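You operate a simulated robot arm through the tools that you are given. There is no shell and no other tool. Be economical: measure what you need, move in short steps, check, and stop when the job is done.

Carry out the task below with a simulated robot arm. There is one attempt and no reset: what you move stays moved.

Task
Polish the tarnish off the silver tray and close the tin.
Fine: grey silver pad pressed in the polish tin; put the pad back. Set down upright: grey silver pad. What is to be rubbed or washed off counts as gone when no trace of it is left.

It is judged by the outcome, as a careful person would: the job done as asked, and still so three seconds after it is handed in. It fails if anything else is knocked over, pushed out of place, dropped, spilled or broken.

Robot
A 7-joint arm with a two-finger parallel gripper, fixed in place. Base frame: the origin is at the foot of the arm, x ahead of it, y to its left, z up; the work surface is at about z = 803. Units: mm, degrees, N and s.
With the tool pointing down near the work surface it reaches from about 300 to 700 mm from the base axis. Its first joint turns from -66.0 to 66.0 degrees. Payload 1.57 kg.
The tool frame sits at the grasp point between the pads (the TCP): z along the fingers, y along the line on which they close. The tips reach 30 mm beyond it. Largest opening 110 mm; finger width 24, thickness 12; the body of the gripper, 48 by 112 mm, starts 78 mm behind the TCP.
Orientation is that of the tool frame in the base frame, as [roll, pitch, yaw] about the fixed x, y, z axes, in that order (R = Rz(yaw) Ry(pitch) Rx(roll)). With the fingers straight down and closing along the base's y, the tool's x points along the base's -x, its y along +y and its z along -z.

Tools
- The arm moves only by the tool play_rows. Its argument "series" is a list of rows, each a list of 3 entries, a list of its own where there are three numbers: the shift along the tool's x, y, z in units of 300 mm (1.0 is 300 mm), then the turn, a rotation vector about the tool's x, y, z in units of 180 degrees (1.0 is 180 degrees), then the opening, from 0 (shut) to 1 (fully open). In form: [[[tx, ty, tz], [ax, ay, az], hand], ...]. A call has 1 to 12 rows; each row is the pose to reach, as a shift and turn from the pose commanded when the call began, along the tool's axes at that moment. A call with a number of a shift or a turn outside -1 to 1 is refused whole. Rows are played at 5 a second. More than 50 mm and 8.6 degrees between two rows, or a gripper value outside its range, and nothing of the call is played. A pose out of reach is approached as far as the arm can. The call stops where the force on the tool passes 40 N (or 10 N more than at its start, if that is more) or the arm is blocked; 0.2 s more then pass. The fingers move at their own pace (about 108 mm/s each) and stop on an object; they squeeze with about 29 N. The grip force told is the motor's: it shows also when the fingers shut on nothing. Time passes only in rows, and 0.2 s behind the last, so rows that repeat a pose let the fingers close. It gives the time, the measured TCP pose, the force on the tool (base axes), the opening and the grip force at its end, in the units of the frame above (readings bear some noise), with the torque about the TCP (base axes, N m) and any sound that the robot's microphone picked up.
- Cameras (640 x 400 px; columns grow to the right, rows downward): "scene" is fixed at [176.8, -408.6, 1396.2]; the picture's right is [0.61, -0.79, 0.00], its down [-0.51, -0.39, -0.77] and it looks along [0.61, 0.47, -0.64] (base axes); focal length 337 px, centre (320, 200). "wrist" rides on the gripper at [70, 16, -141] in the tool frame; the picture's right is [-0.23, 0.97, 0.00], its down [-0.86, -0.20, -0.48] and it looks along [-0.47, -0.11, 0.88] (tool axes); focal length 222 px, centre (320, 200). There is no depth. A picture from a camera that has moved, and an enlarged one, comes with that camera's place and axes in the base frame and with its lens.
- capture(camera): a new picture of that camera. No time passes.
- enlarge(camera, box): a new picture of the part [left, top, right, bottom] of that camera's present view, enlarged. No time passes.
- sign_off(): hands the job in; it is judged then, once.

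Go step by step. Nothing tells you positions but the pictures and the camera data: compare them with the known pose of the tool, close in by small moves and look again before you grip or let go. The budget is 120 turns and 68 pictures, counting those below and the enlarged ones. Unless the task says otherwise, let go and move clear before handing in, and close with one line.

The tools are called after "Call:" as name(argument=value, ...) on one line, values as JSON. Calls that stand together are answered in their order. play_rows: Moves the arm, as the interface text tells. Its arguments: {"type":"object","properties":{"series":{"type":"array","items":{"type":"array"}}},"required":["series"]} The other tools are called the same way: capture (camera) takes a picture; enlarge (camera, box) takes an enlarged picture of a part of a camera's view; sign_off () hands the job in.

At the start:

```text
time: 0.0
eef_pos: [453.9, -95.8, 1098.6]
tool_rot: [-180.0, -0.1, -180.0]
ft_force: [-0.1, 0.4, -0.2]
ft_torque: [-0.02, 0.02, -0.02]
grip_width: 109.8
finger_force: 0.0
```

scene: 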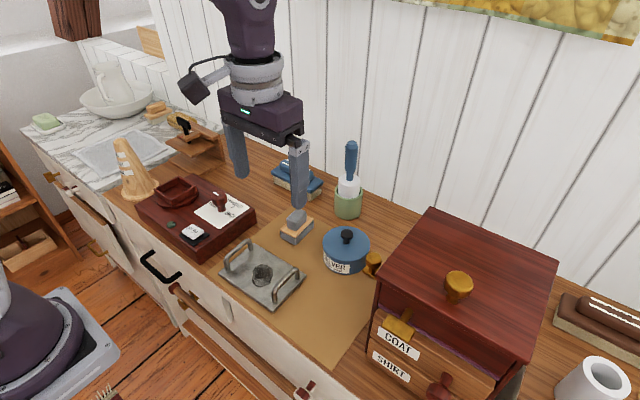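
wrist: 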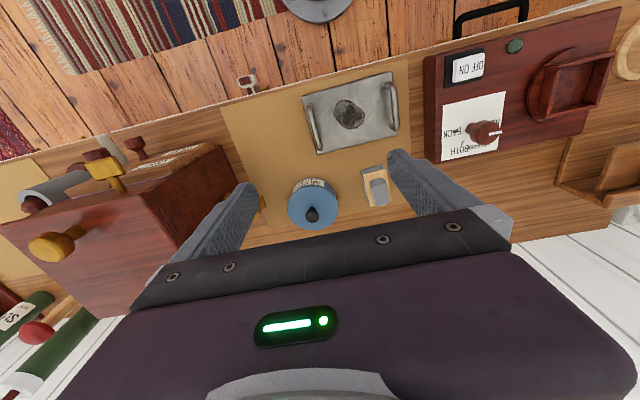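

I see the silver tray with a dark spot, the grey pad with a handle, and the blue tin whose lid seems to be on. I'll look closer first.

Call:
enlarge(camera="scene", box=[200, 180, 400, 305])

Call:
enlarge(camera="wrist", box=[220, 60, 430, 240])

```text
3.20 times, centred on (300, 242) of scene
camera zoom: at [176.8, -408.6, 1396.2], right [0.61, -0.79, 0.0], down [-0.51, -0.39, -0.77], along [0.61, 0.47, -0.64], focal length 1077 px, centre (384, 64)
```

zoom: 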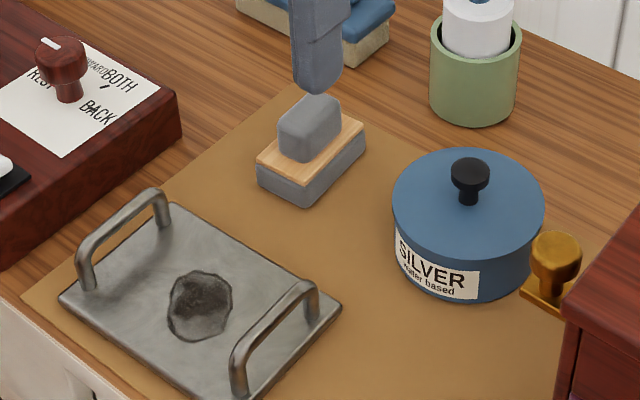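

```text
2.22 times, centred on (325, 150) of wrist
camera zoom: at [384.6, -77.9, 1241.7], right [0.23, 0.97, 0.0], down [0.86, -0.2, 0.48], along [0.47, -0.11, -0.88], focal length 494 px, centre (309, 311)
```

zoom: 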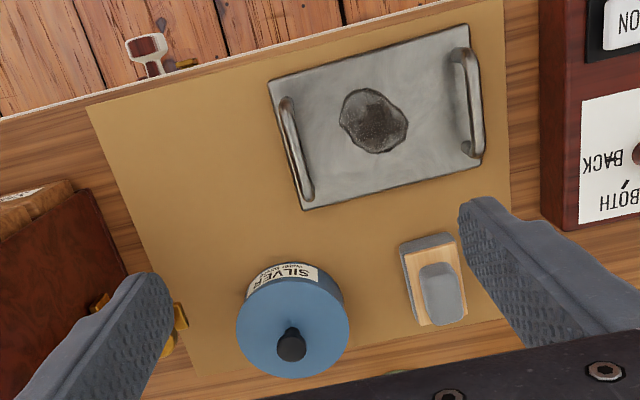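

The pad is at about (606,-7), the tin knob at (610,-144, ~880), and the tarnish at about (456,-38). I'll move above the tin for a closer look, since its lid has to come off first.

Call:
play_rows(series=[[[-0.13, -0.04, 0.08], [0, 0, 0], 0.5], [[-0.26, -0.08, 0.16], [0, 0, 0], 0.5], [[-0.39, -0.12, 0.24], [0, 0, 0], 0.5], [[-0.51, -0.16, 0.32], [0, 0, 0], 0.5], [[-0.51, -0.16, 0.4], [0, 0, 0], 0.5], [[-0.51, -0.16, 0.4], [0, 0, 0], 0.5]])

Call:
capture(camera="wrist")

Call:
capture(camera="scene")

```text
time: 1.4
eef_pos: [606.7, -143.0, 978.9]
tool_rot: [-180.0, 0.0, -180.0]
ft_force: [-0.9, 0.2, 0.1]
ft_torque: [-0.03, 0.03, 0.0]
grip_width: 54.9
finger_force: 0.0
```

```text
63 pictures are left
camera wrist: at [538.1, -125.0, 1121.1], right [0.23, 0.97, 0.0], down [0.86, -0.2, 0.48], along [0.47, -0.11, -0.88], focal length 222 px, centre (320, 200)
```

wrist: 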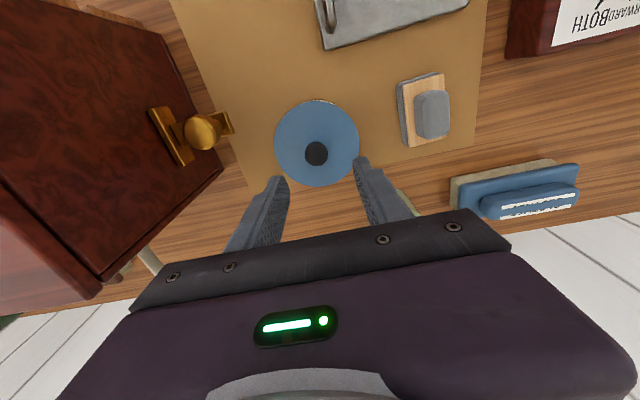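

```text
62 pictures are left
```

scene: 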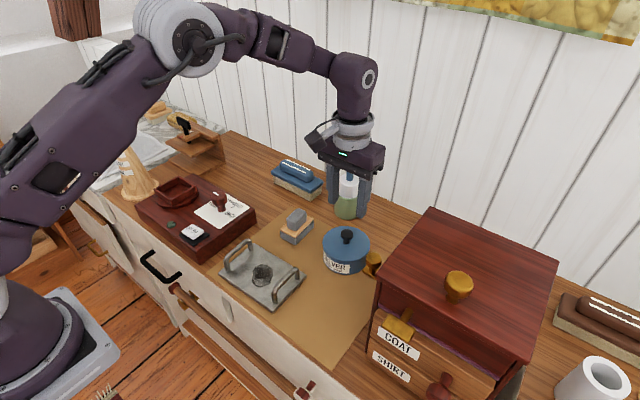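

The knob is right under the tool at about (608,-146), with its top at z≈878 and the lid top at about 852. I'll lower to TCP z≈888 and check before gripping.

Call:
play_rows(series=[[[-0.005, -0.009, 0.1], [0, 0, 0], 0.5], [[-0.005, -0.009, 0.2], [0, 0, 0], 0.5], [[-0.005, -0.009, 0.27], [0, 0, 0], 0.5], [[-0.005, -0.009, 0.303], [0, 0, 0], 0.5], [[-0.005, -0.009, 0.303], [0, 0, 0], 0.5]])

Call:
enlarge(camera="scene", box=[270, 150, 430, 290])

Call:
capture(camera="wrist")

```text
time: 2.6
eef_pos: [609.6, -145.3, 888.3]
tool_rot: [-180.0, 0.0, -180.0]
ft_force: [-0.4, 0.2, 0.0]
ft_torque: [-0.03, 0.01, 0.0]
grip_width: 55.0
finger_force: 0.0
```

```text
2.86 times, centred on (350, 220) of scene
camera zoom: at [176.8, -408.6, 1396.2], right [0.61, -0.79, 0.0], down [-0.51, -0.39, -0.77], along [0.61, 0.47, -0.64], focal length 962 px, centre (234, 143)
```

zoom: 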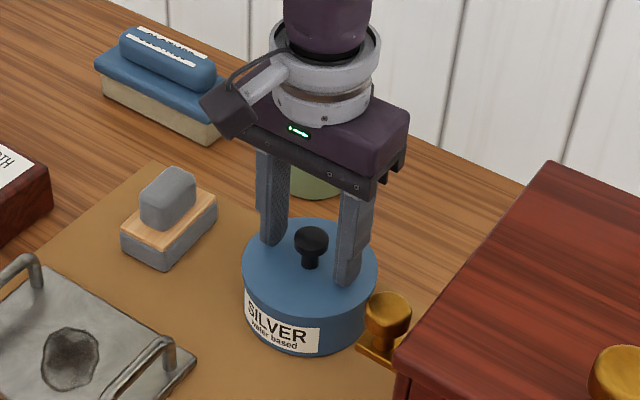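

```text
60 pictures are left
camera wrist: at [539.5, -128.2, 1030.1], right [0.23, 0.97, 0.0], down [0.86, -0.2, 0.48], along [0.47, -0.11, -0.88], focal length 222 px, centre (320, 200)
```

wrist: 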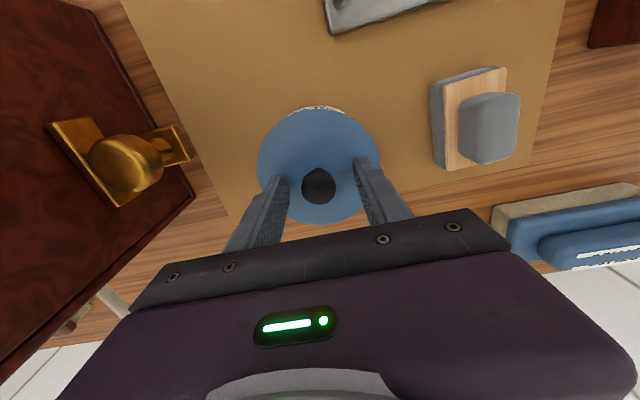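

The knob sits centred between the fingers, so I'll close on it and lift the lid a little.

Call:
play_rows(series=[[[-0.005, -0.003, 0], [0, 0, 0], 0.5], [[-0.005, -0.003, 0], [0, 0, 0], 0], [[-0.005, -0.003, 0], [0, 0, 0], 0], [[-0.005, -0.003, 0], [0, 0, 0], 0], [[-0.005, -0.003, -0.03], [0, 0, 0], 0], [[-0.005, -0.003, -0.08], [0, 0, 0], 0], [[-0.005, -0.003, -0.15], [0, 0, 0], 0], [[-0.005, -0.003, -0.22], [0, 0, 0], 0]])

Call:
capture(camera="scene")

Call:
capture(camera="wrist")

```text
time: 4.4
eef_pos: [609.3, -147.0, 955.2]
tool_rot: [180.0, 0.0, -179.9]
ft_force: [-0.4, 0.1, -0.2]
ft_torque: [-0.01, -0.01, -0.02]
grip_width: 24.8
finger_force: 28.8
heard: snap
```

```text
59 pictures are left
```

scene: 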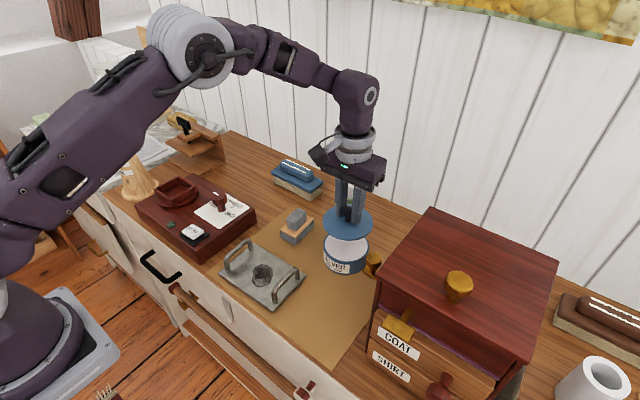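

```text
58 pictures are left
camera wrist: at [540.3, -129.5, 1096.4], right [0.23, 0.97, 0.0], down [0.86, -0.2, 0.48], along [0.47, -0.11, -0.88], focal length 222 px, centre (320, 200)
```

wrist: 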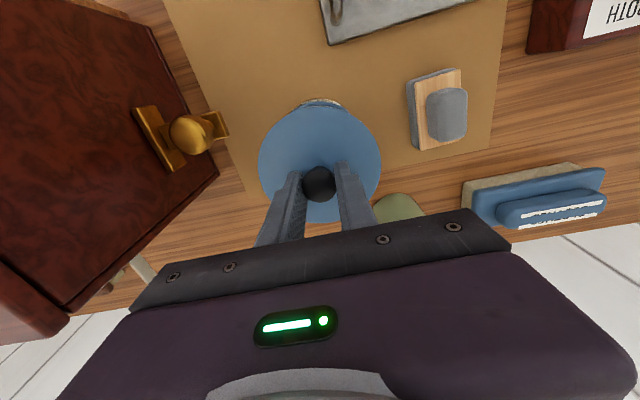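

The lid came off with a snap, so it will need pressing on again later. I'll carry it to the free mat area near (480,-182), beside the tray.

Call:
play_rows(series=[[[0.0, 0, -0.05], [0, 0, 0], 0], [[0.14, -0.03, -0.05], [0, 0, 0], 0], [[0.28, -0.07, -0.05], [0, 0, 0], 0], [[0.42, -0.117, -0.05], [0, 0, 0], 0], [[0.42, -0.117, 0.08], [0, 0, 0], 0], [[0.42, -0.117, 0.15], [0, 0, 0], 0], [[0.42, -0.117, 0.15], [0, 0, 0], 0]])

Call:
capture(camera="scene")

Call:
capture(camera="wrist")

```text
time: 6.0
eef_pos: [485.5, -181.4, 906.2]
tool_rot: [179.9, 0.0, -180.0]
ft_force: [-0.4, -0.1, -0.8]
ft_torque: [0.0, -0.02, 0.02]
grip_width: 24.7
finger_force: 29.2
```

```text
57 pictures are left
```

scene: 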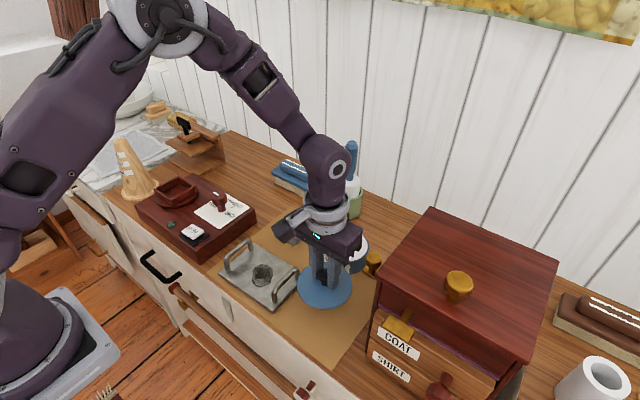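

```text
56 pictures are left
camera wrist: at [416.0, -164.2, 1048.5], right [0.23, 0.97, 0.0], down [0.85, -0.2, 0.48], along [0.47, -0.11, -0.88], focal length 222 px, centre (320, 200)
```

wrist: 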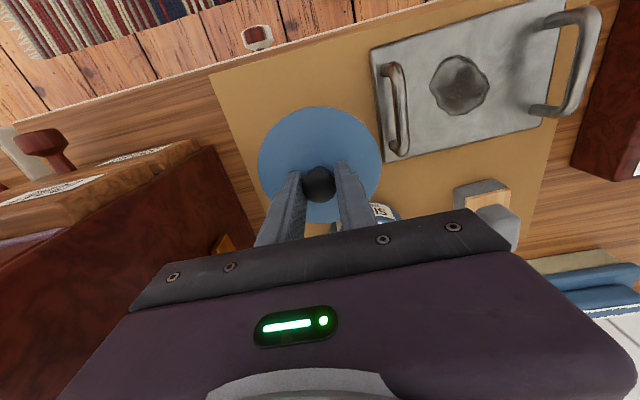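

The lid hangs clear of the tray and cabinet. I'll lower it gently until it touches the mat.

Call:
play_rows(series=[[[0, 0, 0.09], [0, 0, 0], 0], [[0, 0, 0.15], [0, 0, 0], 0], [[0, 0, 0.175], [0, 0, 0], 0], [[0, 0, 0.185], [0, 0, 0], 0], [[0, 0, 0.192], [0, 0, 0], 0], [[0, 0, 0.197], [0, 0, 0], 0]])

Call:
enlarge(camera="scene", box=[250, 200, 410, 340])

```text
time: 7.4
eef_pos: [484.9, -182.2, 849.5]
tool_rot: [-180.0, 0.1, 180.0]
ft_force: [0.4, -0.6, -0.3]
ft_torque: [-0.03, 0.02, 0.02]
grip_width: 24.4
finger_force: 29.1
```

```text
2.86 times, centred on (330, 270) of scene
camera zoom: at [176.8, -408.6, 1396.2], right [0.61, -0.79, 0.0], down [-0.51, -0.39, -0.77], along [0.61, 0.47, -0.64], focal length 962 px, centre (291, 0)
```

zoom: 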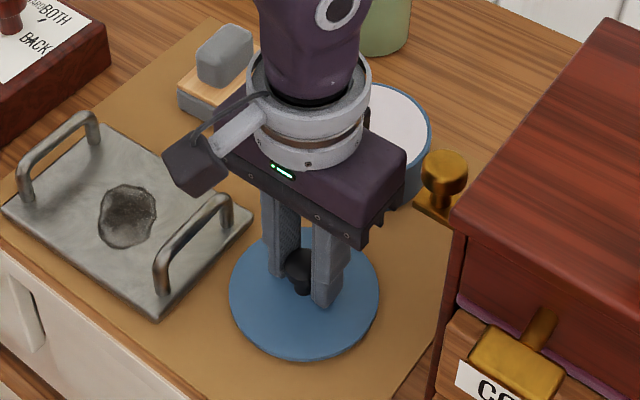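

No contact yet, so I'll keep lowering in tiny steps.

Call:
play_rows(series=[[[0, 0, 0.005], [0, 0, 0], 0], [[0, 0, 0.01], [0, 0, 0], 0], [[0, 0, 0.013], [0, 0, 0], 0], [[0, 0, 0.016], [0, 0, 0], 0]])

```text
time: 8.4
eef_pos: [483.5, -183.0, 846.6]
tool_rot: [179.9, 0.0, -179.9]
ft_force: [-0.3, 0.0, -0.7]
ft_torque: [-0.02, -0.02, -0.01]
grip_width: 24.5
finger_force: 29.3
```

Call:
play_rows(series=[[[0, 0, 0.004], [0, 0, 0], 0], [[0, 0, 0.008], [0, 0, 0], 0], [[0, 0, 0.012], [0, 0, 0], 0], [[0, 0, 0.016], [0, 0, 0], 0]])

```text
time: 9.4
eef_pos: [484.5, -181.5, 841.0]
tool_rot: [180.0, 0.2, 180.0]
ft_force: [-3.2, 3.7, 28.9]
ft_torque: [0.04, 0.07, -0.01]
grip_width: 24.3
finger_force: 29.1
```

The lid is on the mat (29 N). I'll ease off a millimetre, release, and rise.

Call:
play_rows(series=[[[0, 0, -0.004], [0, 0, 0], 0], [[0, 0, -0.004], [0, 0, 0], 0.5], [[0, 0, -0.004], [0, 0, 0], 0.5], [[0, 0, -0.05], [0, 0, 0], 0.5], [[0, 0, -0.18], [0, 0, 0], 0.5], [[0, 0, -0.33], [0, 0, 0], 0.5], [[0, 0, -0.45], [0, 0, 0], 0.5]])

Call:
capture(camera="wrist")

Call:
enlarge(camera="scene", box=[240, 180, 400, 320])

```text
time: 11.0
eef_pos: [483.1, -180.1, 977.6]
tool_rot: [180.0, 0.0, 180.0]
ft_force: [0.0, 0.0, 0.4]
ft_torque: [0.01, 0.0, -0.01]
grip_width: 54.9
finger_force: 0.0
```

```text
54 pictures are left
camera wrist: at [414.7, -163.3, 1119.3], right [0.23, 0.97, 0.0], down [0.86, -0.2, 0.48], along [0.47, -0.11, -0.88], focal length 222 px, centre (320, 200)
```

wrist: 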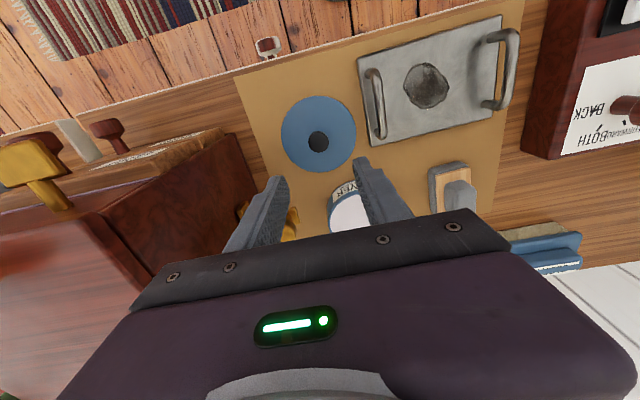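

```text
2.86 times, centred on (320, 250) of scene
camera zoom: at [176.8, -408.6, 1396.2], right [0.61, -0.79, 0.0], down [-0.51, -0.39, -0.77], along [0.61, 0.47, -0.64], focal length 962 px, centre (320, 57)
```

zoom: 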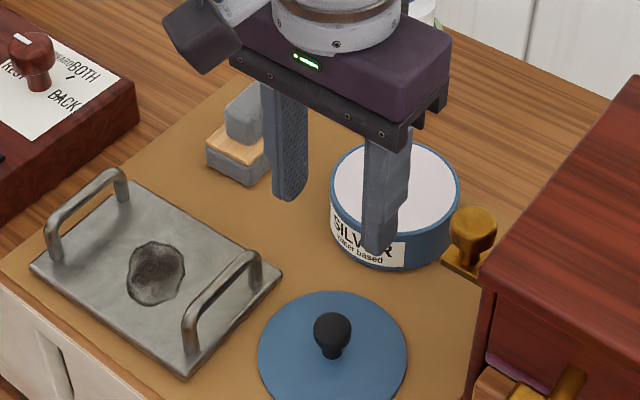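

The lid lies flat and the tin shows white polish near its rim. Next I'll move above the pad, keeping high.

Call:
play_rows(series=[[[-0.08, 0.115, -0.02], [0, 0, 0], 0.5], [[-0.16, 0.23, -0.02], [0, 0, 0], 0.5], [[-0.24, 0.345, -0.02], [0, 0, 0], 0.6], [[-0.32, 0.46, -0.02], [0, 0, 0], 0.6], [[-0.4, 0.577, 0], [0, 0, 0], 0.6], [[-0.4, 0.577, 0.03], [0, 0, 0], 0.6], [[-0.4, 0.577, 0.03], [0, 0, 0], 0.6]])

Call:
capture(camera="wrist")

Call:
enlarge(camera="scene", box=[240, 150, 400, 290])

```text
time: 12.6
eef_pos: [603.9, -8.6, 966.9]
tool_rot: [-180.0, 0.0, 180.0]
ft_force: [-0.7, -0.2, 0.1]
ft_torque: [0.0, -0.01, 0.05]
grip_width: 66.0
finger_force: 0.0
```

```text
52 pictures are left
camera wrist: at [534.3, 9.0, 1108.9], right [0.23, 0.97, 0.0], down [0.86, -0.2, 0.48], along [0.47, -0.11, -0.88], focal length 222 px, centre (320, 200)
```

wrist: 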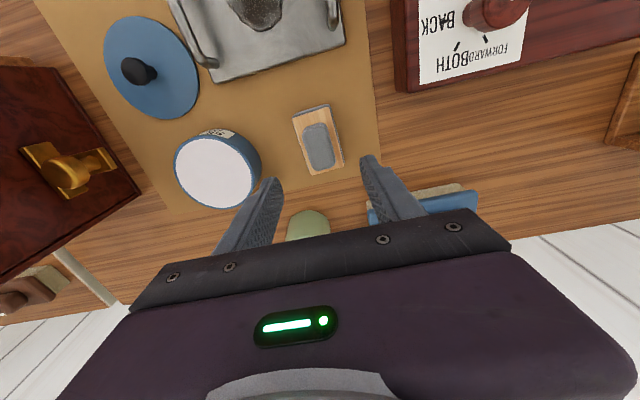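

```text
2.86 times, centred on (320, 220) of scene
camera zoom: at [176.8, -408.6, 1396.2], right [0.61, -0.79, 0.0], down [-0.51, -0.39, -0.77], along [0.61, 0.47, -0.64], focal length 962 px, centre (320, 143)
```

zoom: 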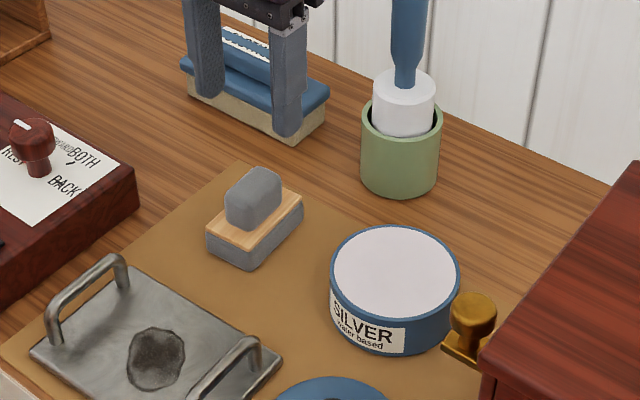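

The handle top works out to about (603,-9,851). I'll enlarge to get its yaw and size.

Call:
enlarge(camera="wrist", box=[260, 90, 380, 190])

```text
4.00 times, centred on (320, 140) of wrist
camera zoom: at [534.3, 9.0, 1108.9], right [0.23, 0.97, 0.0], down [0.86, -0.2, 0.48], along [0.47, -0.11, -0.88], focal length 888 px, centre (320, 440)
```

zoom: 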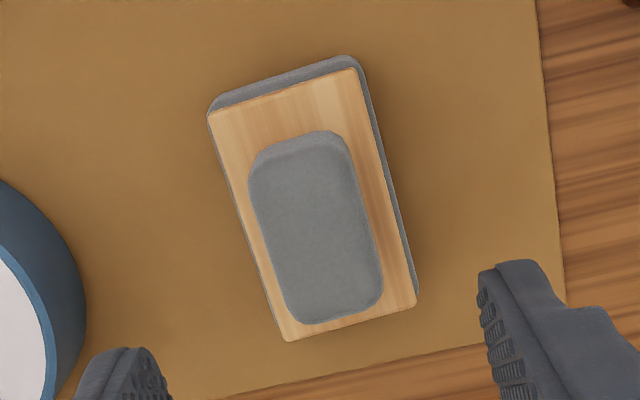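

The pad is 76×45 mm, centred at about (604,-8), with yaw about +3.3°. I'll descend with that yaw to tip height around 836.

Call:
play_rows(series=[[[0, 0, 0.1], [0, 0, -0.018], 0.5], [[0, 0, 0.2], [0, 0, -0.018], 0.5], [[0, 0, 0.28], [0, 0, -0.018], 0.5], [[0, 0, 0.32], [0, 0, -0.018], 0.5], [[0, 0, 0.336], [0, 0, -0.018], 0.5], [[0, 0, 0.336], [0, 0, -0.018], 0.5]])

Call:
capture(camera="wrist")

Call:
enlarge(camera="scene", box=[250, 170, 350, 250])

```text
time: 14.0
eef_pos: [604.3, -8.8, 864.5]
tool_rot: [180.0, 0.0, -176.8]
ft_force: [0.7, -0.8, 0.2]
ft_torque: [0.04, -0.03, 0.02]
grip_width: 55.3
finger_force: 0.1
```

```text
49 pictures are left
camera wrist: at [534.1, 5.0, 1007.3], right [0.17, 0.99, 0.0], down [0.86, -0.15, 0.48], along [0.47, -0.08, -0.88], focal length 222 px, centre (320, 200)
```

wrist: 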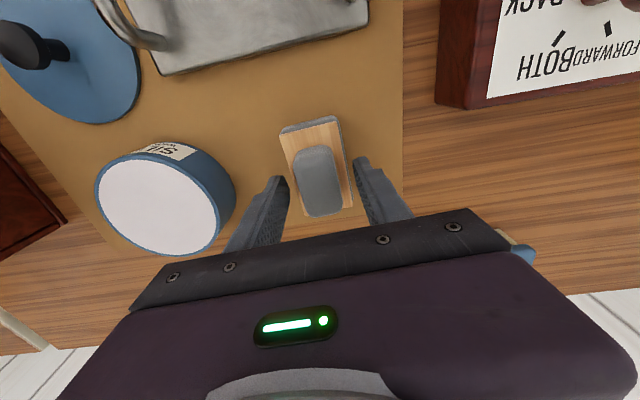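

```text
5.00 times, centred on (300, 210) of scene
camera zoom: at [176.8, -408.6, 1396.2], right [0.61, -0.79, 0.0], down [-0.51, -0.39, -0.77], along [0.61, 0.47, -0.64], focal length 1683 px, centre (420, 150)
```

zoom: 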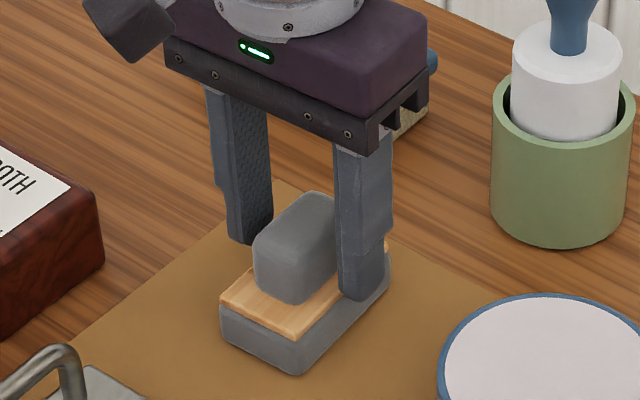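

The fingers straddle the handle at the right height. I'll close and lift.

Call:
play_rows(series=[[[0, 0, 0], [0, 0, 0], 0], [[0, 0, 0], [0, 0, 0], 0], [[0, 0, 0], [0, 0, 0], 0], [[0, 0, -0.03], [0, 0, 0], 0], [[0, 0, -0.12], [0, 0, 0], 0], [[0, 0, -0.25], [0, 0, 0], 0]])

Call:
enlarge(camera="scene", box=[240, 130, 400, 270])

Call:
enlarge(camera="wrist", box=[100, 80, 420, 280])

```text
time: 15.4
eef_pos: [604.1, -6.9, 941.4]
tool_rot: [179.9, 0.0, -176.7]
ft_force: [-0.2, -0.1, -0.7]
ft_torque: [0.02, -0.01, 0.01]
grip_width: 29.2
finger_force: 29.3
```

```text
2.86 times, centred on (320, 200) of scene
camera zoom: at [176.8, -408.6, 1396.2], right [0.61, -0.79, 0.0], down [-0.51, -0.39, -0.77], along [0.61, 0.47, -0.64], focal length 962 px, centre (320, 200)
```

zoom: 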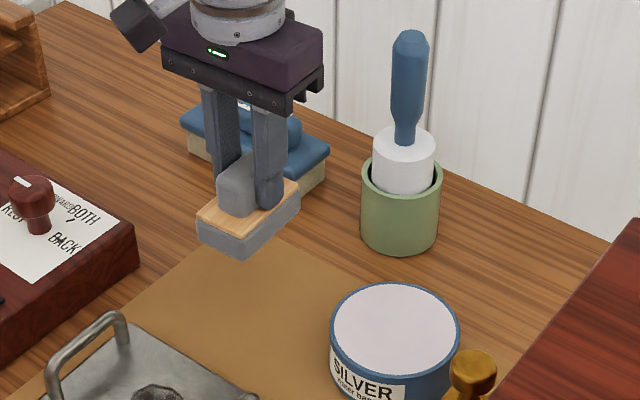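

```text
2.00 times, centred on (260, 180) of wrist
camera zoom: at [533.3, 5.6, 1083.8], right [0.17, 0.99, 0.0], down [0.87, -0.15, 0.48], along [0.47, -0.08, -0.88], focal length 444 px, centre (440, 240)
```

zoom: 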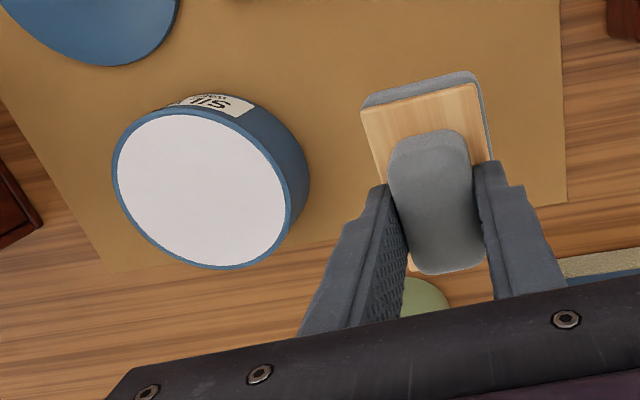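

The pad is held squarely, with its underside about 60 mm below the TCP. I'll carry it over the tin at about (608,-145) and hover.

Call:
play_rows(series=[[[0.003, -0.12, 0], [0, 0, 0], 0], [[0.006, -0.24, 0], [0, 0, 0], 0], [[0.01, -0.36, 0], [0, 0, 0], 0], [[0.0125, -0.461, 0], [0, 0, 0], 0], [[0.0125, -0.461, 0.05], [0, 0, 0], 0], [[0.0125, -0.461, 0.05], [0, 0, 0], 0]])

Call:
enlarge(camera="scene", box=[270, 150, 430, 290])

Call:
capture(camera="wrist")

```text
time: 16.8
eef_pos: [609.3, -147.5, 925.7]
tool_rot: [179.9, -0.1, -176.7]
ft_force: [-0.3, 0.3, -1.0]
ft_torque: [-0.03, 0.0, 0.03]
grip_width: 29.3
finger_force: 28.7
```

```text
2.86 times, centred on (350, 220) of scene
camera zoom: at [176.8, -408.6, 1396.2], right [0.61, -0.79, 0.0], down [-0.51, -0.39, -0.77], along [0.61, 0.47, -0.64], focal length 962 px, centre (234, 143)
```

zoom: 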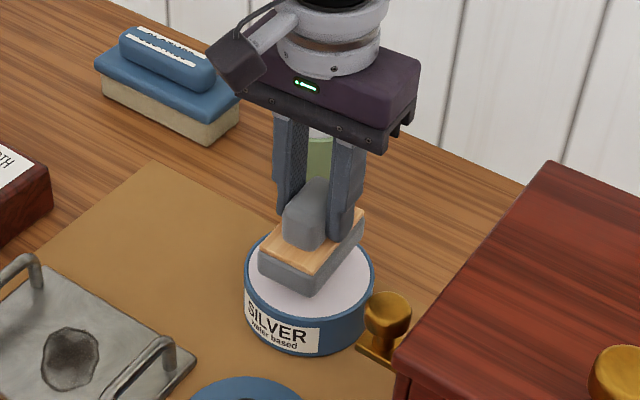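

```text
44 pictures are left
camera wrist: at [539.3, -134.0, 1068.7], right [0.17, 0.99, 0.0], down [0.87, -0.15, 0.48], along [0.47, -0.08, -0.88], focal length 222 px, centre (320, 200)
```

wrist: 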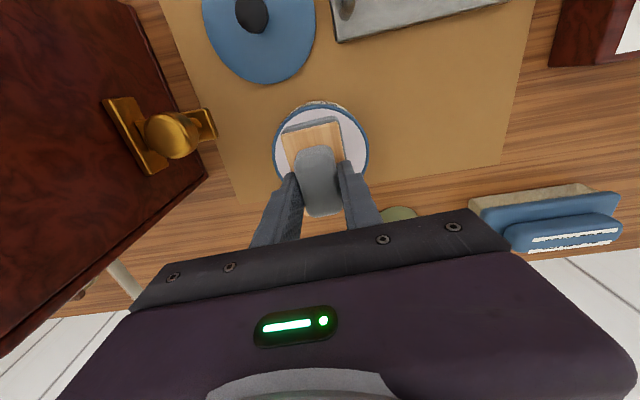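

The pad is centred over the polish. I'll lower in small steps to feel for contact.

Call:
play_rows(series=[[[0, 0, 0.025], [0, 0, 0], 0], [[0, 0, 0.04], [0, 0, 0], 0], [[0, 0, 0.046], [0, 0, 0], 0], [[0, 0, 0.052], [0, 0, 0], 0], [[0, 0, 0.058], [0, 0, 0], 0], [[0, 0, 0.063], [0, 0, 0], 0]])

```text
time: 18.2
eef_pos: [608.2, -148.1, 909.5]
tool_rot: [-179.9, 0.2, -176.8]
ft_force: [-9.4, 4.3, 31.6]
ft_torque: [0.21, 0.19, -0.01]
grip_width: 29.6
finger_force: 28.9
```

Contact came at TCP z≈909.5 with 32 N. I'll check whether the pad is on the polish or the rim.

Call:
enlarge(camera="scene", box=[310, 200, 400, 280])

Call:
enlarge(camera="wrist", box=[240, 70, 400, 230])

```text
5.00 times, centred on (355, 240) of scene
camera zoom: at [175.9, -408.3, 1396.4], right [0.61, -0.79, 0.0], down [-0.51, -0.39, -0.77], along [0.61, 0.47, -0.64], focal length 1683 px, centre (145, 0)
```

zoom: 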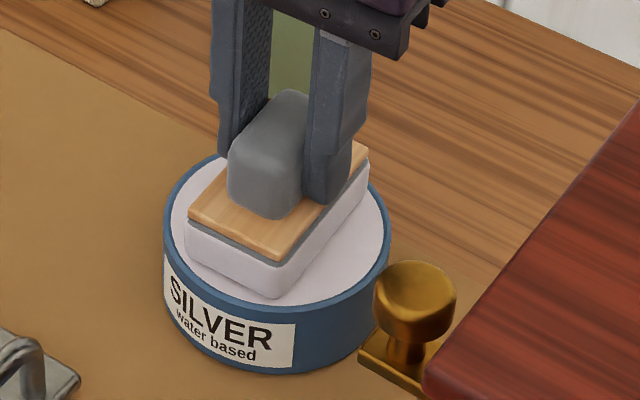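

```text
2.50 times, centred on (320, 150) of wrist
camera zoom: at [537.7, -133.9, 1051.6], right [0.17, 0.99, 0.0], down [0.86, -0.15, 0.48], along [0.47, -0.08, -0.88], focal length 555 px, centre (320, 325)
```

zoom: 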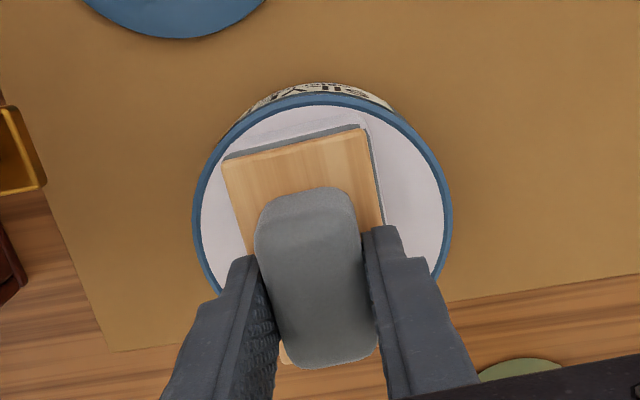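

The pad is coated with polish. I'll lift and carry it above the tray.

Call:
play_rows(series=[[[0, 0, -0.05], [0, 0, 0], 0], [[0, 0, -0.18], [0, 0, 0], 0], [[0.1, 0.08, -0.2], [0, 0, 0], 0], [[0.2, 0.16, -0.2], [0, 0, 0], 0], [[0.3, 0.24, -0.2], [0, 0, 0], 0], [[0.4, 0.32, -0.2], [0, 0, 0], 0], [[0.489, 0.391, -0.2], [0, 0, 0], 0], [[0.489, 0.391, -0.2], [0, 0, 0], 0]])

Call:
capture(camera="wrist")

Call:
capture(camera="scene")

```text
time: 20.0
eef_pos: [455.3, -38.4, 970.1]
tool_rot: [180.0, -0.1, -176.8]
ft_force: [0.4, -0.1, -1.5]
ft_torque: [0.03, -0.01, -0.01]
grip_width: 29.4
finger_force: 29.0
```

```text
41 pictures are left
camera wrist: at [384.9, -26.0, 1111.6], right [0.17, 0.98, 0.0], down [0.86, -0.15, 0.48], along [0.47, -0.08, -0.88], focal length 222 px, centre (320, 200)
```

wrist: 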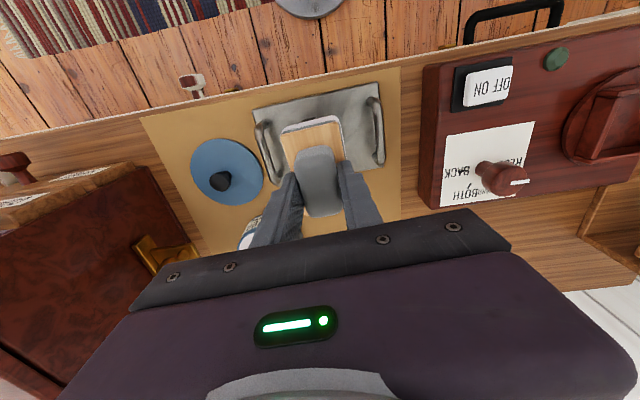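

```text
40 pictures are left
```

scene: 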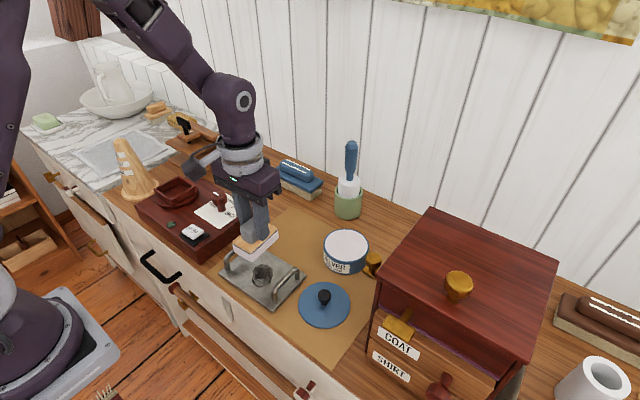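

The tarnish spans x 427–479 and y -66 to -12, and the handles leave room for y between about -95 and 20. I'll descend onto the centre with soft contact.

Call:
play_rows(series=[[[0.005, -0.002, 0.12], [0, 0, 0], 0], [[0.005, -0.002, 0.24], [0, 0, 0], 0], [[0.005, -0.002, 0.3], [0, 0, 0], 0], [[0.005, -0.002, 0.315], [0, 0, 0], 0], [[0.005, -0.002, 0.321], [0, 0, 0], 0], [[0.005, -0.002, 0.327], [0, 0, 0], 0], [[0.005, -0.002, 0.331], [0, 0, 0], 0], [[0.005, -0.002, 0.335], [0, 0, 0], 0]])

Call:
enlarge(camera="scene", box=[200, 200, 340, 320])

```text
time: 21.0
eef_pos: [455.0, -38.5, 875.3]
tool_rot: [180.0, 0.2, -176.7]
ft_force: [-4.2, 1.9, 17.1]
ft_torque: [0.08, 0.08, -0.02]
grip_width: 29.1
finger_force: 28.9
stopped in row 5: the force on the tool passed its limit at 57 N (the readings are from after the stop); the commanded pose is now the measured one
```

```text
3.33 times, centred on (270, 260) of scene
camera zoom: at [176.4, -408.5, 1396.3], right [0.61, -0.79, 0.0], down [-0.51, -0.39, -0.77], along [0.61, 0.47, -0.64], focal length 1122 px, centre (487, 0)
```

zoom: 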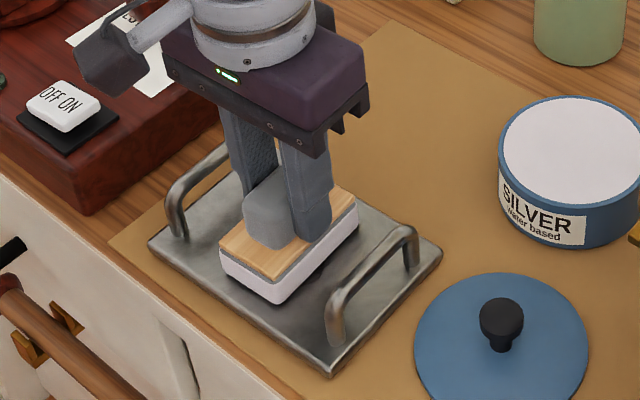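

The pad is on the tray at TCP z≈875 with 17 N. I'll rub with gentle strokes at this height.

Call:
play_rows(series=[[[0, 0.03, 0], [0, 0, 0], 0], [[0, 0.06, 0], [0, 0, 0], 0], [[0, 0.03, 0], [0, 0, 0], 0], [[0, 0, 0], [0, 0, 0], 0], [[0, -0.03, 0], [0, 0, 0], 0], [[0, -0.06, 0], [0, 0, 0], 0], [[0, -0.03, 0], [0, 0, 0], 0], [[0, 0, 0], [0, 0, 0], 0]])

Call:
enlarge(camera="scene", box=[200, 200, 340, 320])

```text
time: 22.0
eef_pos: [456.0, -30.2, 875.3]
tool_rot: [179.8, 0.3, -176.7]
ft_force: [-2.5, 3.3, 12.2]
ft_torque: [-0.21, 0.18, -0.1]
grip_width: 29.4
finger_force: 29.4
stopped in row 4: the force on the tool passed its limit at 42 N (the readings are from after the stop); the commanded pose is now the measured one
```

```text
3.33 times, centred on (270, 260) of scene
camera zoom: at [176.6, -408.5, 1396.2], right [0.61, -0.79, 0.0], down [-0.51, -0.39, -0.77], along [0.61, 0.47, -0.64], focal length 1122 px, centre (487, 0)
```

zoom: 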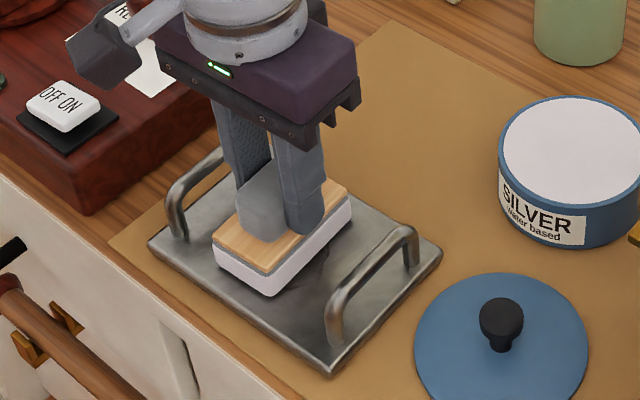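

The tray stays put, but the force briefly spiked. I'll lift 0.4 mm and continue with slower strokes.

Call:
play_rows(series=[[[0, -0.02, -0.0015], [0, 0, 0], 0], [[0, -0.04, -0.0015], [0, 0, 0], 0], [[0, -0.06, -0.0015], [0, 0, 0], 0], [[0, -0.08, -0.0015], [0, 0, 0], 0], [[0, -0.1, -0.0015], [0, 0, 0], 0], [[0, -0.08, -0.0015], [0, 0, 0], 0], [[0, -0.06, -0.0015], [0, 0, 0], 0], [[0, -0.04, -0.0015], [0, 0, 0], 0], [[0, -0.02, -0.0015], [0, 0, 0], 0], [[0, 0, -0.0015], [0, 0, 0], 0], [[0, 0.02, -0.0015], [0, 0, 0], 0], [[0, 0.04, -0.0015], [0, 0, 0], 0]])

```text
time: 24.6
eef_pos: [455.5, -19.3, 874.8]
tool_rot: [179.9, 0.3, -176.6]
ft_force: [0.9, -3.0, 5.5]
ft_torque: [-0.36, -0.02, -0.01]
grip_width: 29.4
finger_force: 29.5
```

The full stroke passed with about 5 N. Another pass, pressing slightly more.

Call:
play_rows(series=[[[0, -0.023, 0.001], [0, 0, 0], 0], [[0, -0.046, 0.001], [0, 0, 0], 0], [[0, -0.07, 0.001], [0, 0, 0], 0], [[0, -0.093, 0.001], [0, 0, 0], 0], [[0, -0.116, 0.001], [0, 0, 0], 0], [[0, -0.14, 0.001], [0, 0, 0], 0], [[0.02, -0.116, 0.001], [0, 0, 0], 0], [[0.02, -0.093, 0.001], [0, 0, 0], 0], [[0.02, -0.07, 0.001], [0, 0, 0], 0], [[0.02, -0.046, 0.001], [0, 0, 0], 0], [[0.02, -0.023, 0.001], [0, 0, 0], 0], [[0.02, 0, 0.001], [0, 0, 0], 0]])

Call:
enlarge(camera="scene", box=[200, 200, 340, 320])

```text
time: 25.6
eef_pos: [457.0, -46.9, 876.1]
tool_rot: [179.7, 0.5, -176.6]
ft_force: [-1.9, 3.1, 13.5]
ft_torque: [-0.21, 0.3, -0.07]
grip_width: 29.5
finger_force: 29.0
stopped in row 5: the force on the tool passed its limit at 41 N (the readings are from after the stop); the commanded pose is now the measured one
```

```text
3.33 times, centred on (270, 260) of scene
camera zoom: at [176.5, -408.5, 1396.3], right [0.61, -0.79, 0.0], down [-0.51, -0.39, -0.77], along [0.61, 0.47, -0.64], focal length 1122 px, centre (487, 0)
```

zoom: 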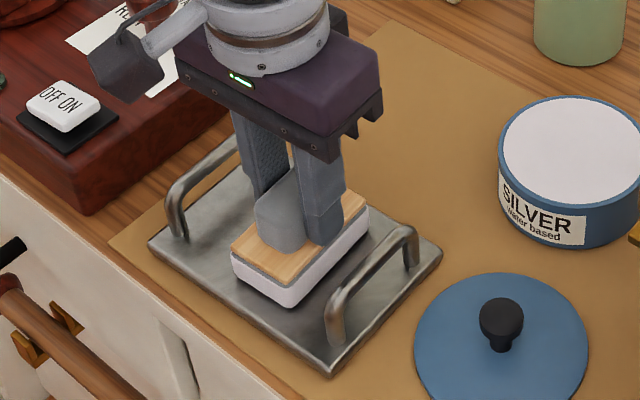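

No sign of trouble, and much of the spot is already hidden or gone. I'll continue at light pressure.

Call:
play_rows(series=[[[0, -0.02, -0.0005], [0, 0, 0], 0], [[0, -0.04, -0.0005], [0, 0, 0], 0], [[0, -0.055, -0.0005], [0, 0, 0], 0], [[0.015, -0.04, -0.0005], [0, 0, 0], 0], [[0.015, -0.02, -0.0005], [0, 0, 0], 0], [[0.015, 0, -0.0005], [0, 0, 0], 0], [[0.015, 0.02, -0.0005], [0, 0, 0], 0], [[0.015, 0.04, -0.0005], [0, 0, 0], 0], [[0.015, 0.06, -0.0005], [0, 0, 0], 0], [[0.015, 0.08, -0.0005], [0, 0, 0], 0], [[0.015, 0.1, -0.0005], [0, 0, 0], 0]])

```text
time: 28.0
eef_pos: [449.7, -17.1, 875.8]
tool_rot: [179.7, 0.4, -176.6]
ft_force: [-0.2, -0.5, -0.9]
ft_torque: [0.03, -0.01, -0.01]
grip_width: 28.9
finger_force: 29.1
```

I've reached the end of the stroke and contact is light. I'll lift and look at the tray.

Call:
play_rows(series=[[[0, 0, -0.1], [0, 0, 0], 0], [[0, 0, -0.25], [0, 0, 0], 0], [[-0.15, 0, -0.33], [0, 0, 0], 0], [[-0.3, 0, -0.33], [0, 0, 0], 0], [[-0.4, 0, -0.33], [0, 0, 0], 0]])

Call:
enlarge(camera="scene", box=[200, 200, 340, 320])

Call:
capture(camera="wrist")

```text
refused: row 3 steps farther than a row can; nothing moved
```

```text
3.33 times, centred on (270, 260) of scene
camera zoom: at [176.8, -408.6, 1396.2], right [0.61, -0.79, 0.0], down [-0.51, -0.39, -0.77], along [0.61, 0.47, -0.64], focal length 1122 px, centre (487, 0)
```

zoom: 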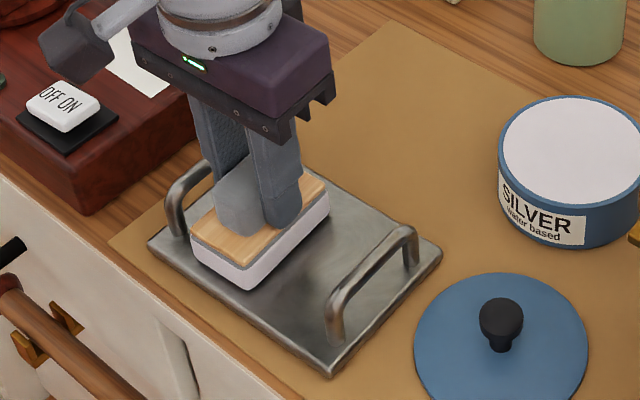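

```text
35 pictures are left
camera wrist: at [379.5, -4.7, 1017.2], right [0.17, 0.99, 0.01], down [0.86, -0.15, 0.48], along [0.48, -0.08, -0.88], focal length 222 px, centre (320, 200)
```

wrist: 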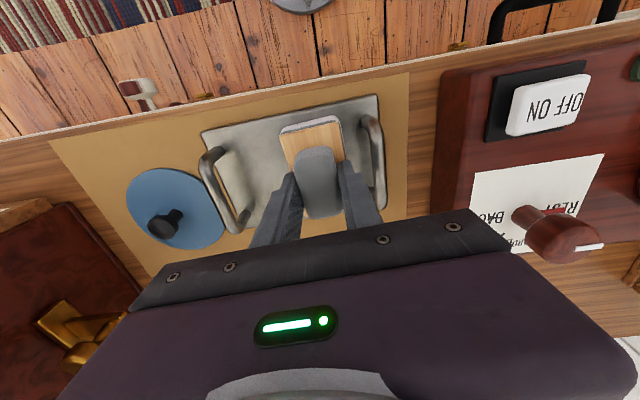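

That row was too large, so I'll lift and back away in smaller steps.

Call:
play_rows(series=[[[0, 0, -0.1], [0, 0, 0], 0], [[0, 0, -0.25], [0, 0, 0], 0], [[-0.1, 0, -0.33], [0, 0, 0], 0], [[-0.22, 0, -0.33], [0, 0, 0], 0], [[-0.35, 0, -0.33], [0, 0, 0], 0], [[-0.45, 0, -0.33], [0, 0, 0], 0]])

Call:
enlarge(camera="scene", box=[200, 220, 320, 320])

Call:
enlarge(camera="wrist", box=[180, 0, 440, 200])

```text
time: 29.4
eef_pos: [585.5, -8.4, 975.1]
tool_rot: [179.8, 0.4, -176.6]
ft_force: [0.2, 0.0, -0.8]
ft_torque: [-0.01, -0.05, -0.01]
grip_width: 29.1
finger_force: 28.7
```

```text
4.00 times, centred on (260, 270) of scene
camera zoom: at [176.8, -408.6, 1396.2], right [0.61, -0.79, 0.0], down [-0.51, -0.39, -0.77], along [0.61, 0.47, -0.64], focal length 1347 px, centre (560, -80)
```

zoom: 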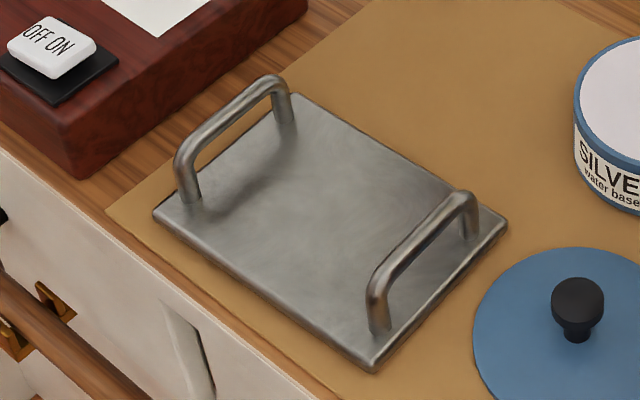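

```text
2.00 times, centred on (310, 100) of wrist
camera zoom: at [514.5, 4.2, 1116.7], right [0.17, 0.99, 0.01], down [0.86, -0.15, 0.48], along [0.48, -0.08, -0.88], focal length 444 px, centre (340, 400)
```

zoom: 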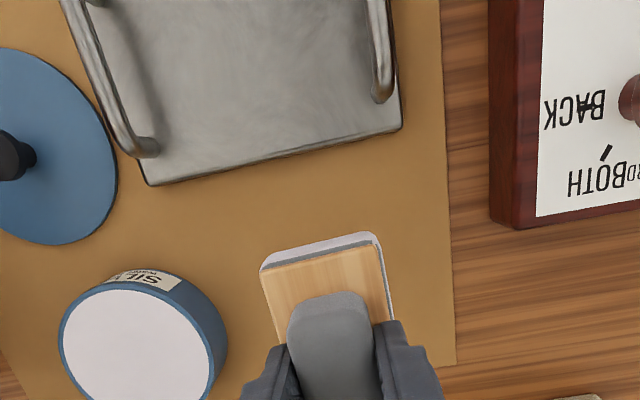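

The tarnish looks gone. I'll zoom in further for any faint trace.

Call:
enlarge(camera="scene", box=[235, 245, 295, 300])

Call:
enlarge(camera="wrist", box=[210, 0, 390, 100])

```text
7.27 times, centred on (265, 272) of scene
camera zoom: at [176.8, -408.6, 1396.2], right [0.61, -0.79, 0.0], down [-0.51, -0.39, -0.77], along [0.61, 0.47, -0.64], focal length 2448 px, centre (720, -327)
```

zoom: 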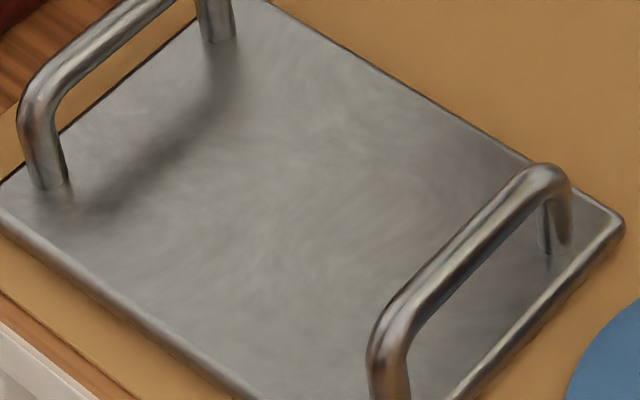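

```text
3.56 times, centred on (300, 50) of wrist
camera zoom: at [514.5, 4.2, 1116.7], right [0.17, 0.99, 0.01], down [0.86, -0.15, 0.48], along [0.48, -0.08, -0.88], focal length 790 px, centre (391, 733)
```

zoom: 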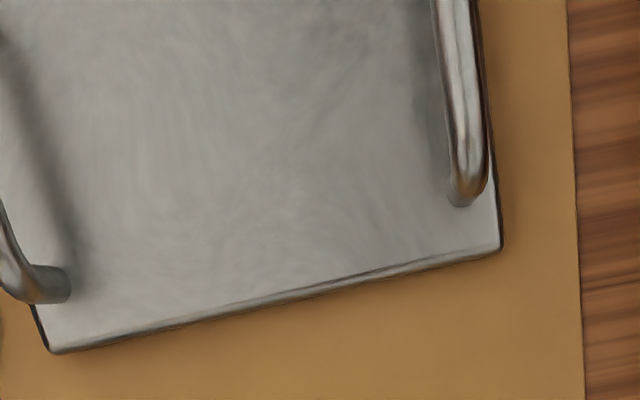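

The tray is clean with no trace left. I'll take the pad back to its original spot at (604,-9) and lower it gently.

Call:
play_rows(series=[[[-0.0625, -0.005, 0.05], [0, 0, 0], 0], [[-0.0625, -0.005, 0.18], [0, 0, 0], 0], [[-0.0625, -0.005, 0.28], [0, 0, 0], 0], [[-0.0625, -0.005, 0.335], [0, 0, 0], 0], [[-0.0625, -0.005, 0.345], [0, 0, 0], 0], [[-0.0625, -0.005, 0.352], [0, 0, 0], 0], [[-0.0625, -0.005, 0.357], [0, 0, 0], 0], [[-0.0625, -0.005, 0.361], [0, 0, 0], 0]])

Call:
enlarge(camera="scene", box=[250, 170, 350, 250])

```text
time: 31.2
eef_pos: [605.1, -8.6, 866.4]
tool_rot: [179.8, 0.4, -176.6]
ft_force: [0.3, -0.2, -1.5]
ft_torque: [0.02, 0.03, -0.04]
grip_width: 29.3
finger_force: 28.8
```

```text
5.00 times, centred on (300, 210) of scene
camera zoom: at [176.8, -408.6, 1396.2], right [0.61, -0.79, 0.0], down [-0.51, -0.39, -0.77], along [0.61, 0.47, -0.64], focal length 1683 px, centre (420, 150)
```

zoom: 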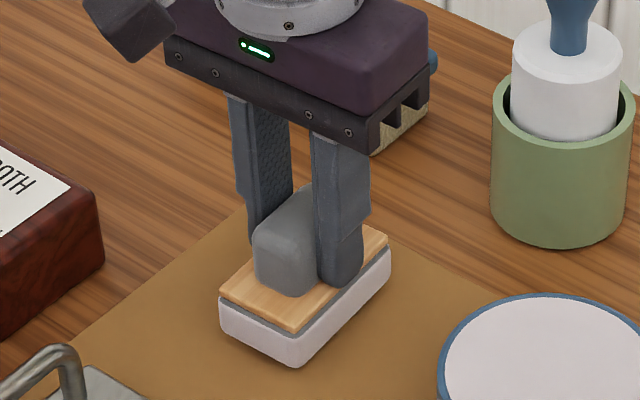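

Position matches the original; the pad is a couple of millimetres above the mat. I'll lower until it touches.

Call:
play_rows(series=[[[0, 0, 0.004], [0, 0, 0], 0], [[0, 0, 0.007], [0, 0, 0], 0], [[0, 0, 0.009], [0, 0, 0], 0], [[0, 0, 0.009], [0, 0, 0], 0]])

```text
time: 32.2
eef_pos: [604.7, -8.2, 864.5]
tool_rot: [179.8, 0.5, -176.5]
ft_force: [-0.7, 0.4, -0.9]
ft_torque: [0.01, 0.01, 0.03]
grip_width: 29.2
finger_force: 29.1
```

Call:
play_rows(series=[[[0, 0, 0.003], [0, 0, 0], 0], [[0, 0, 0.006], [0, 0, 0], 0], [[0, 0, 0.009], [0, 0, 0], 0], [[0, 0, 0.009], [0, 0, 0], 0]])

```text
time: 33.2
eef_pos: [604.2, -9.2, 861.5]
tool_rot: [179.8, 0.5, -176.5]
ft_force: [-1.6, 0.0, 12.3]
ft_torque: [-0.31, 0.46, -0.03]
grip_width: 29.6
finger_force: 28.7
```

The pad is down (12 N). I'll release and rise straight up.

Call:
play_rows(series=[[[0, 0, 0], [0, 0, 0], 0.45], [[0, 0, 0], [0, 0, 0], 0.45], [[0, 0, -0.03], [0, 0, 0], 0.45], [[0, 0, -0.15], [0, 0, 0], 0.45], [[0, 0, -0.3], [0, 0, 0], 0.45], [[0, 0, -0.4], [0, 0, 0], 0.45]])

Call:
capture(camera="wrist")

Call:
enlarge(camera="scene", box=[220, 180, 400, 320])

```text
time: 34.6
eef_pos: [604.3, -10.9, 982.2]
tool_rot: [179.7, 0.4, -176.5]
ft_force: [0.1, 0.3, -0.1]
ft_torque: [0.01, -0.01, -0.02]
grip_width: 49.6
finger_force: 0.0
```

```text
29 pictures are left
camera wrist: at [532.8, 1.9, 1124.4], right [0.17, 0.99, 0.01], down [0.86, -0.15, 0.48], along [0.48, -0.08, -0.88], focal length 222 px, centre (320, 200)
```

wrist: 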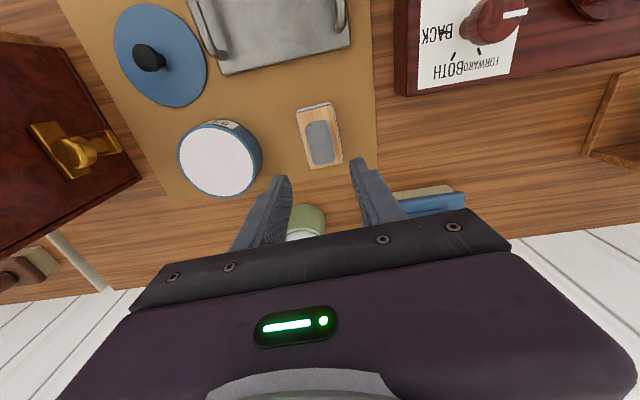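

```text
2.86 times, centred on (310, 250) of scene
camera zoom: at [176.8, -408.6, 1396.2], right [0.61, -0.79, 0.0], down [-0.51, -0.39, -0.77], along [0.61, 0.47, -0.64], focal length 962 px, centre (349, 57)
```

zoom: 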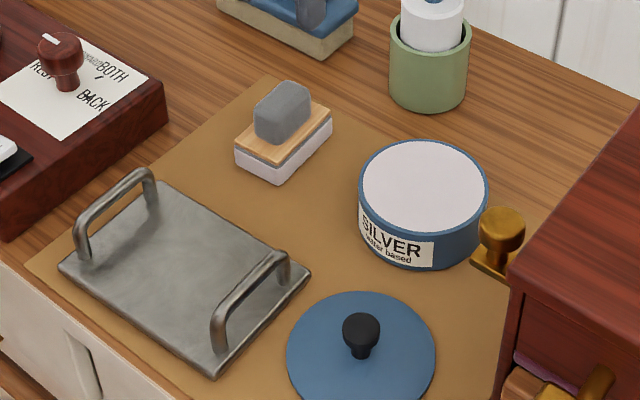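

The pad is back upright in its spot. Next I'll go above the lid knob at about (484.5,-181.5) and restore the tool orientation.

Call:
play_rows(series=[[[0.087, -0.109, 0], [-0.0005, -0.0005, 0.005], 0.45], [[0.174, -0.217, 0], [-0.001, -0.001, 0.01], 0.45], [[0.26, -0.326, 0], [-0.0015, -0.0015, 0.015], 0.45], [[0.347, -0.434, 0], [-0.0017, -0.002, 0.019], 0.45], [[0.434, -0.543, 0], [-0.0017, -0.002, 0.019], 0.45], [[0.434, -0.543, 0.1], [-0.0017, -0.002, 0.019], 0.45], [[0.434, -0.543, 0.1], [-0.0017, -0.002, 0.019], 0.45]])

Call:
capture(camera="wrist")

```text
time: 36.2
eef_pos: [484.4, -180.3, 950.4]
tool_rot: [179.4, 0.6, -179.9]
ft_force: [0.1, -0.1, 0.2]
ft_torque: [-0.01, 0.0, 0.01]
grip_width: 49.7
finger_force: 0.1
```

```text
27 pictures are left
camera wrist: at [413.1, -164.1, 1091.6], right [0.23, 0.97, 0.01], down [0.85, -0.2, 0.49], along [0.48, -0.1, -0.87], focal length 222 px, centre (320, 200)
```

wrist: 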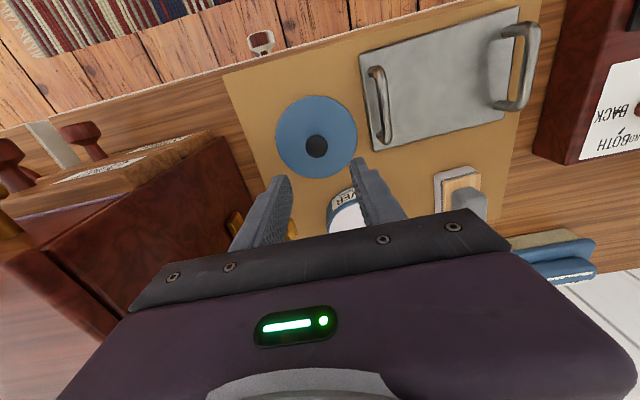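

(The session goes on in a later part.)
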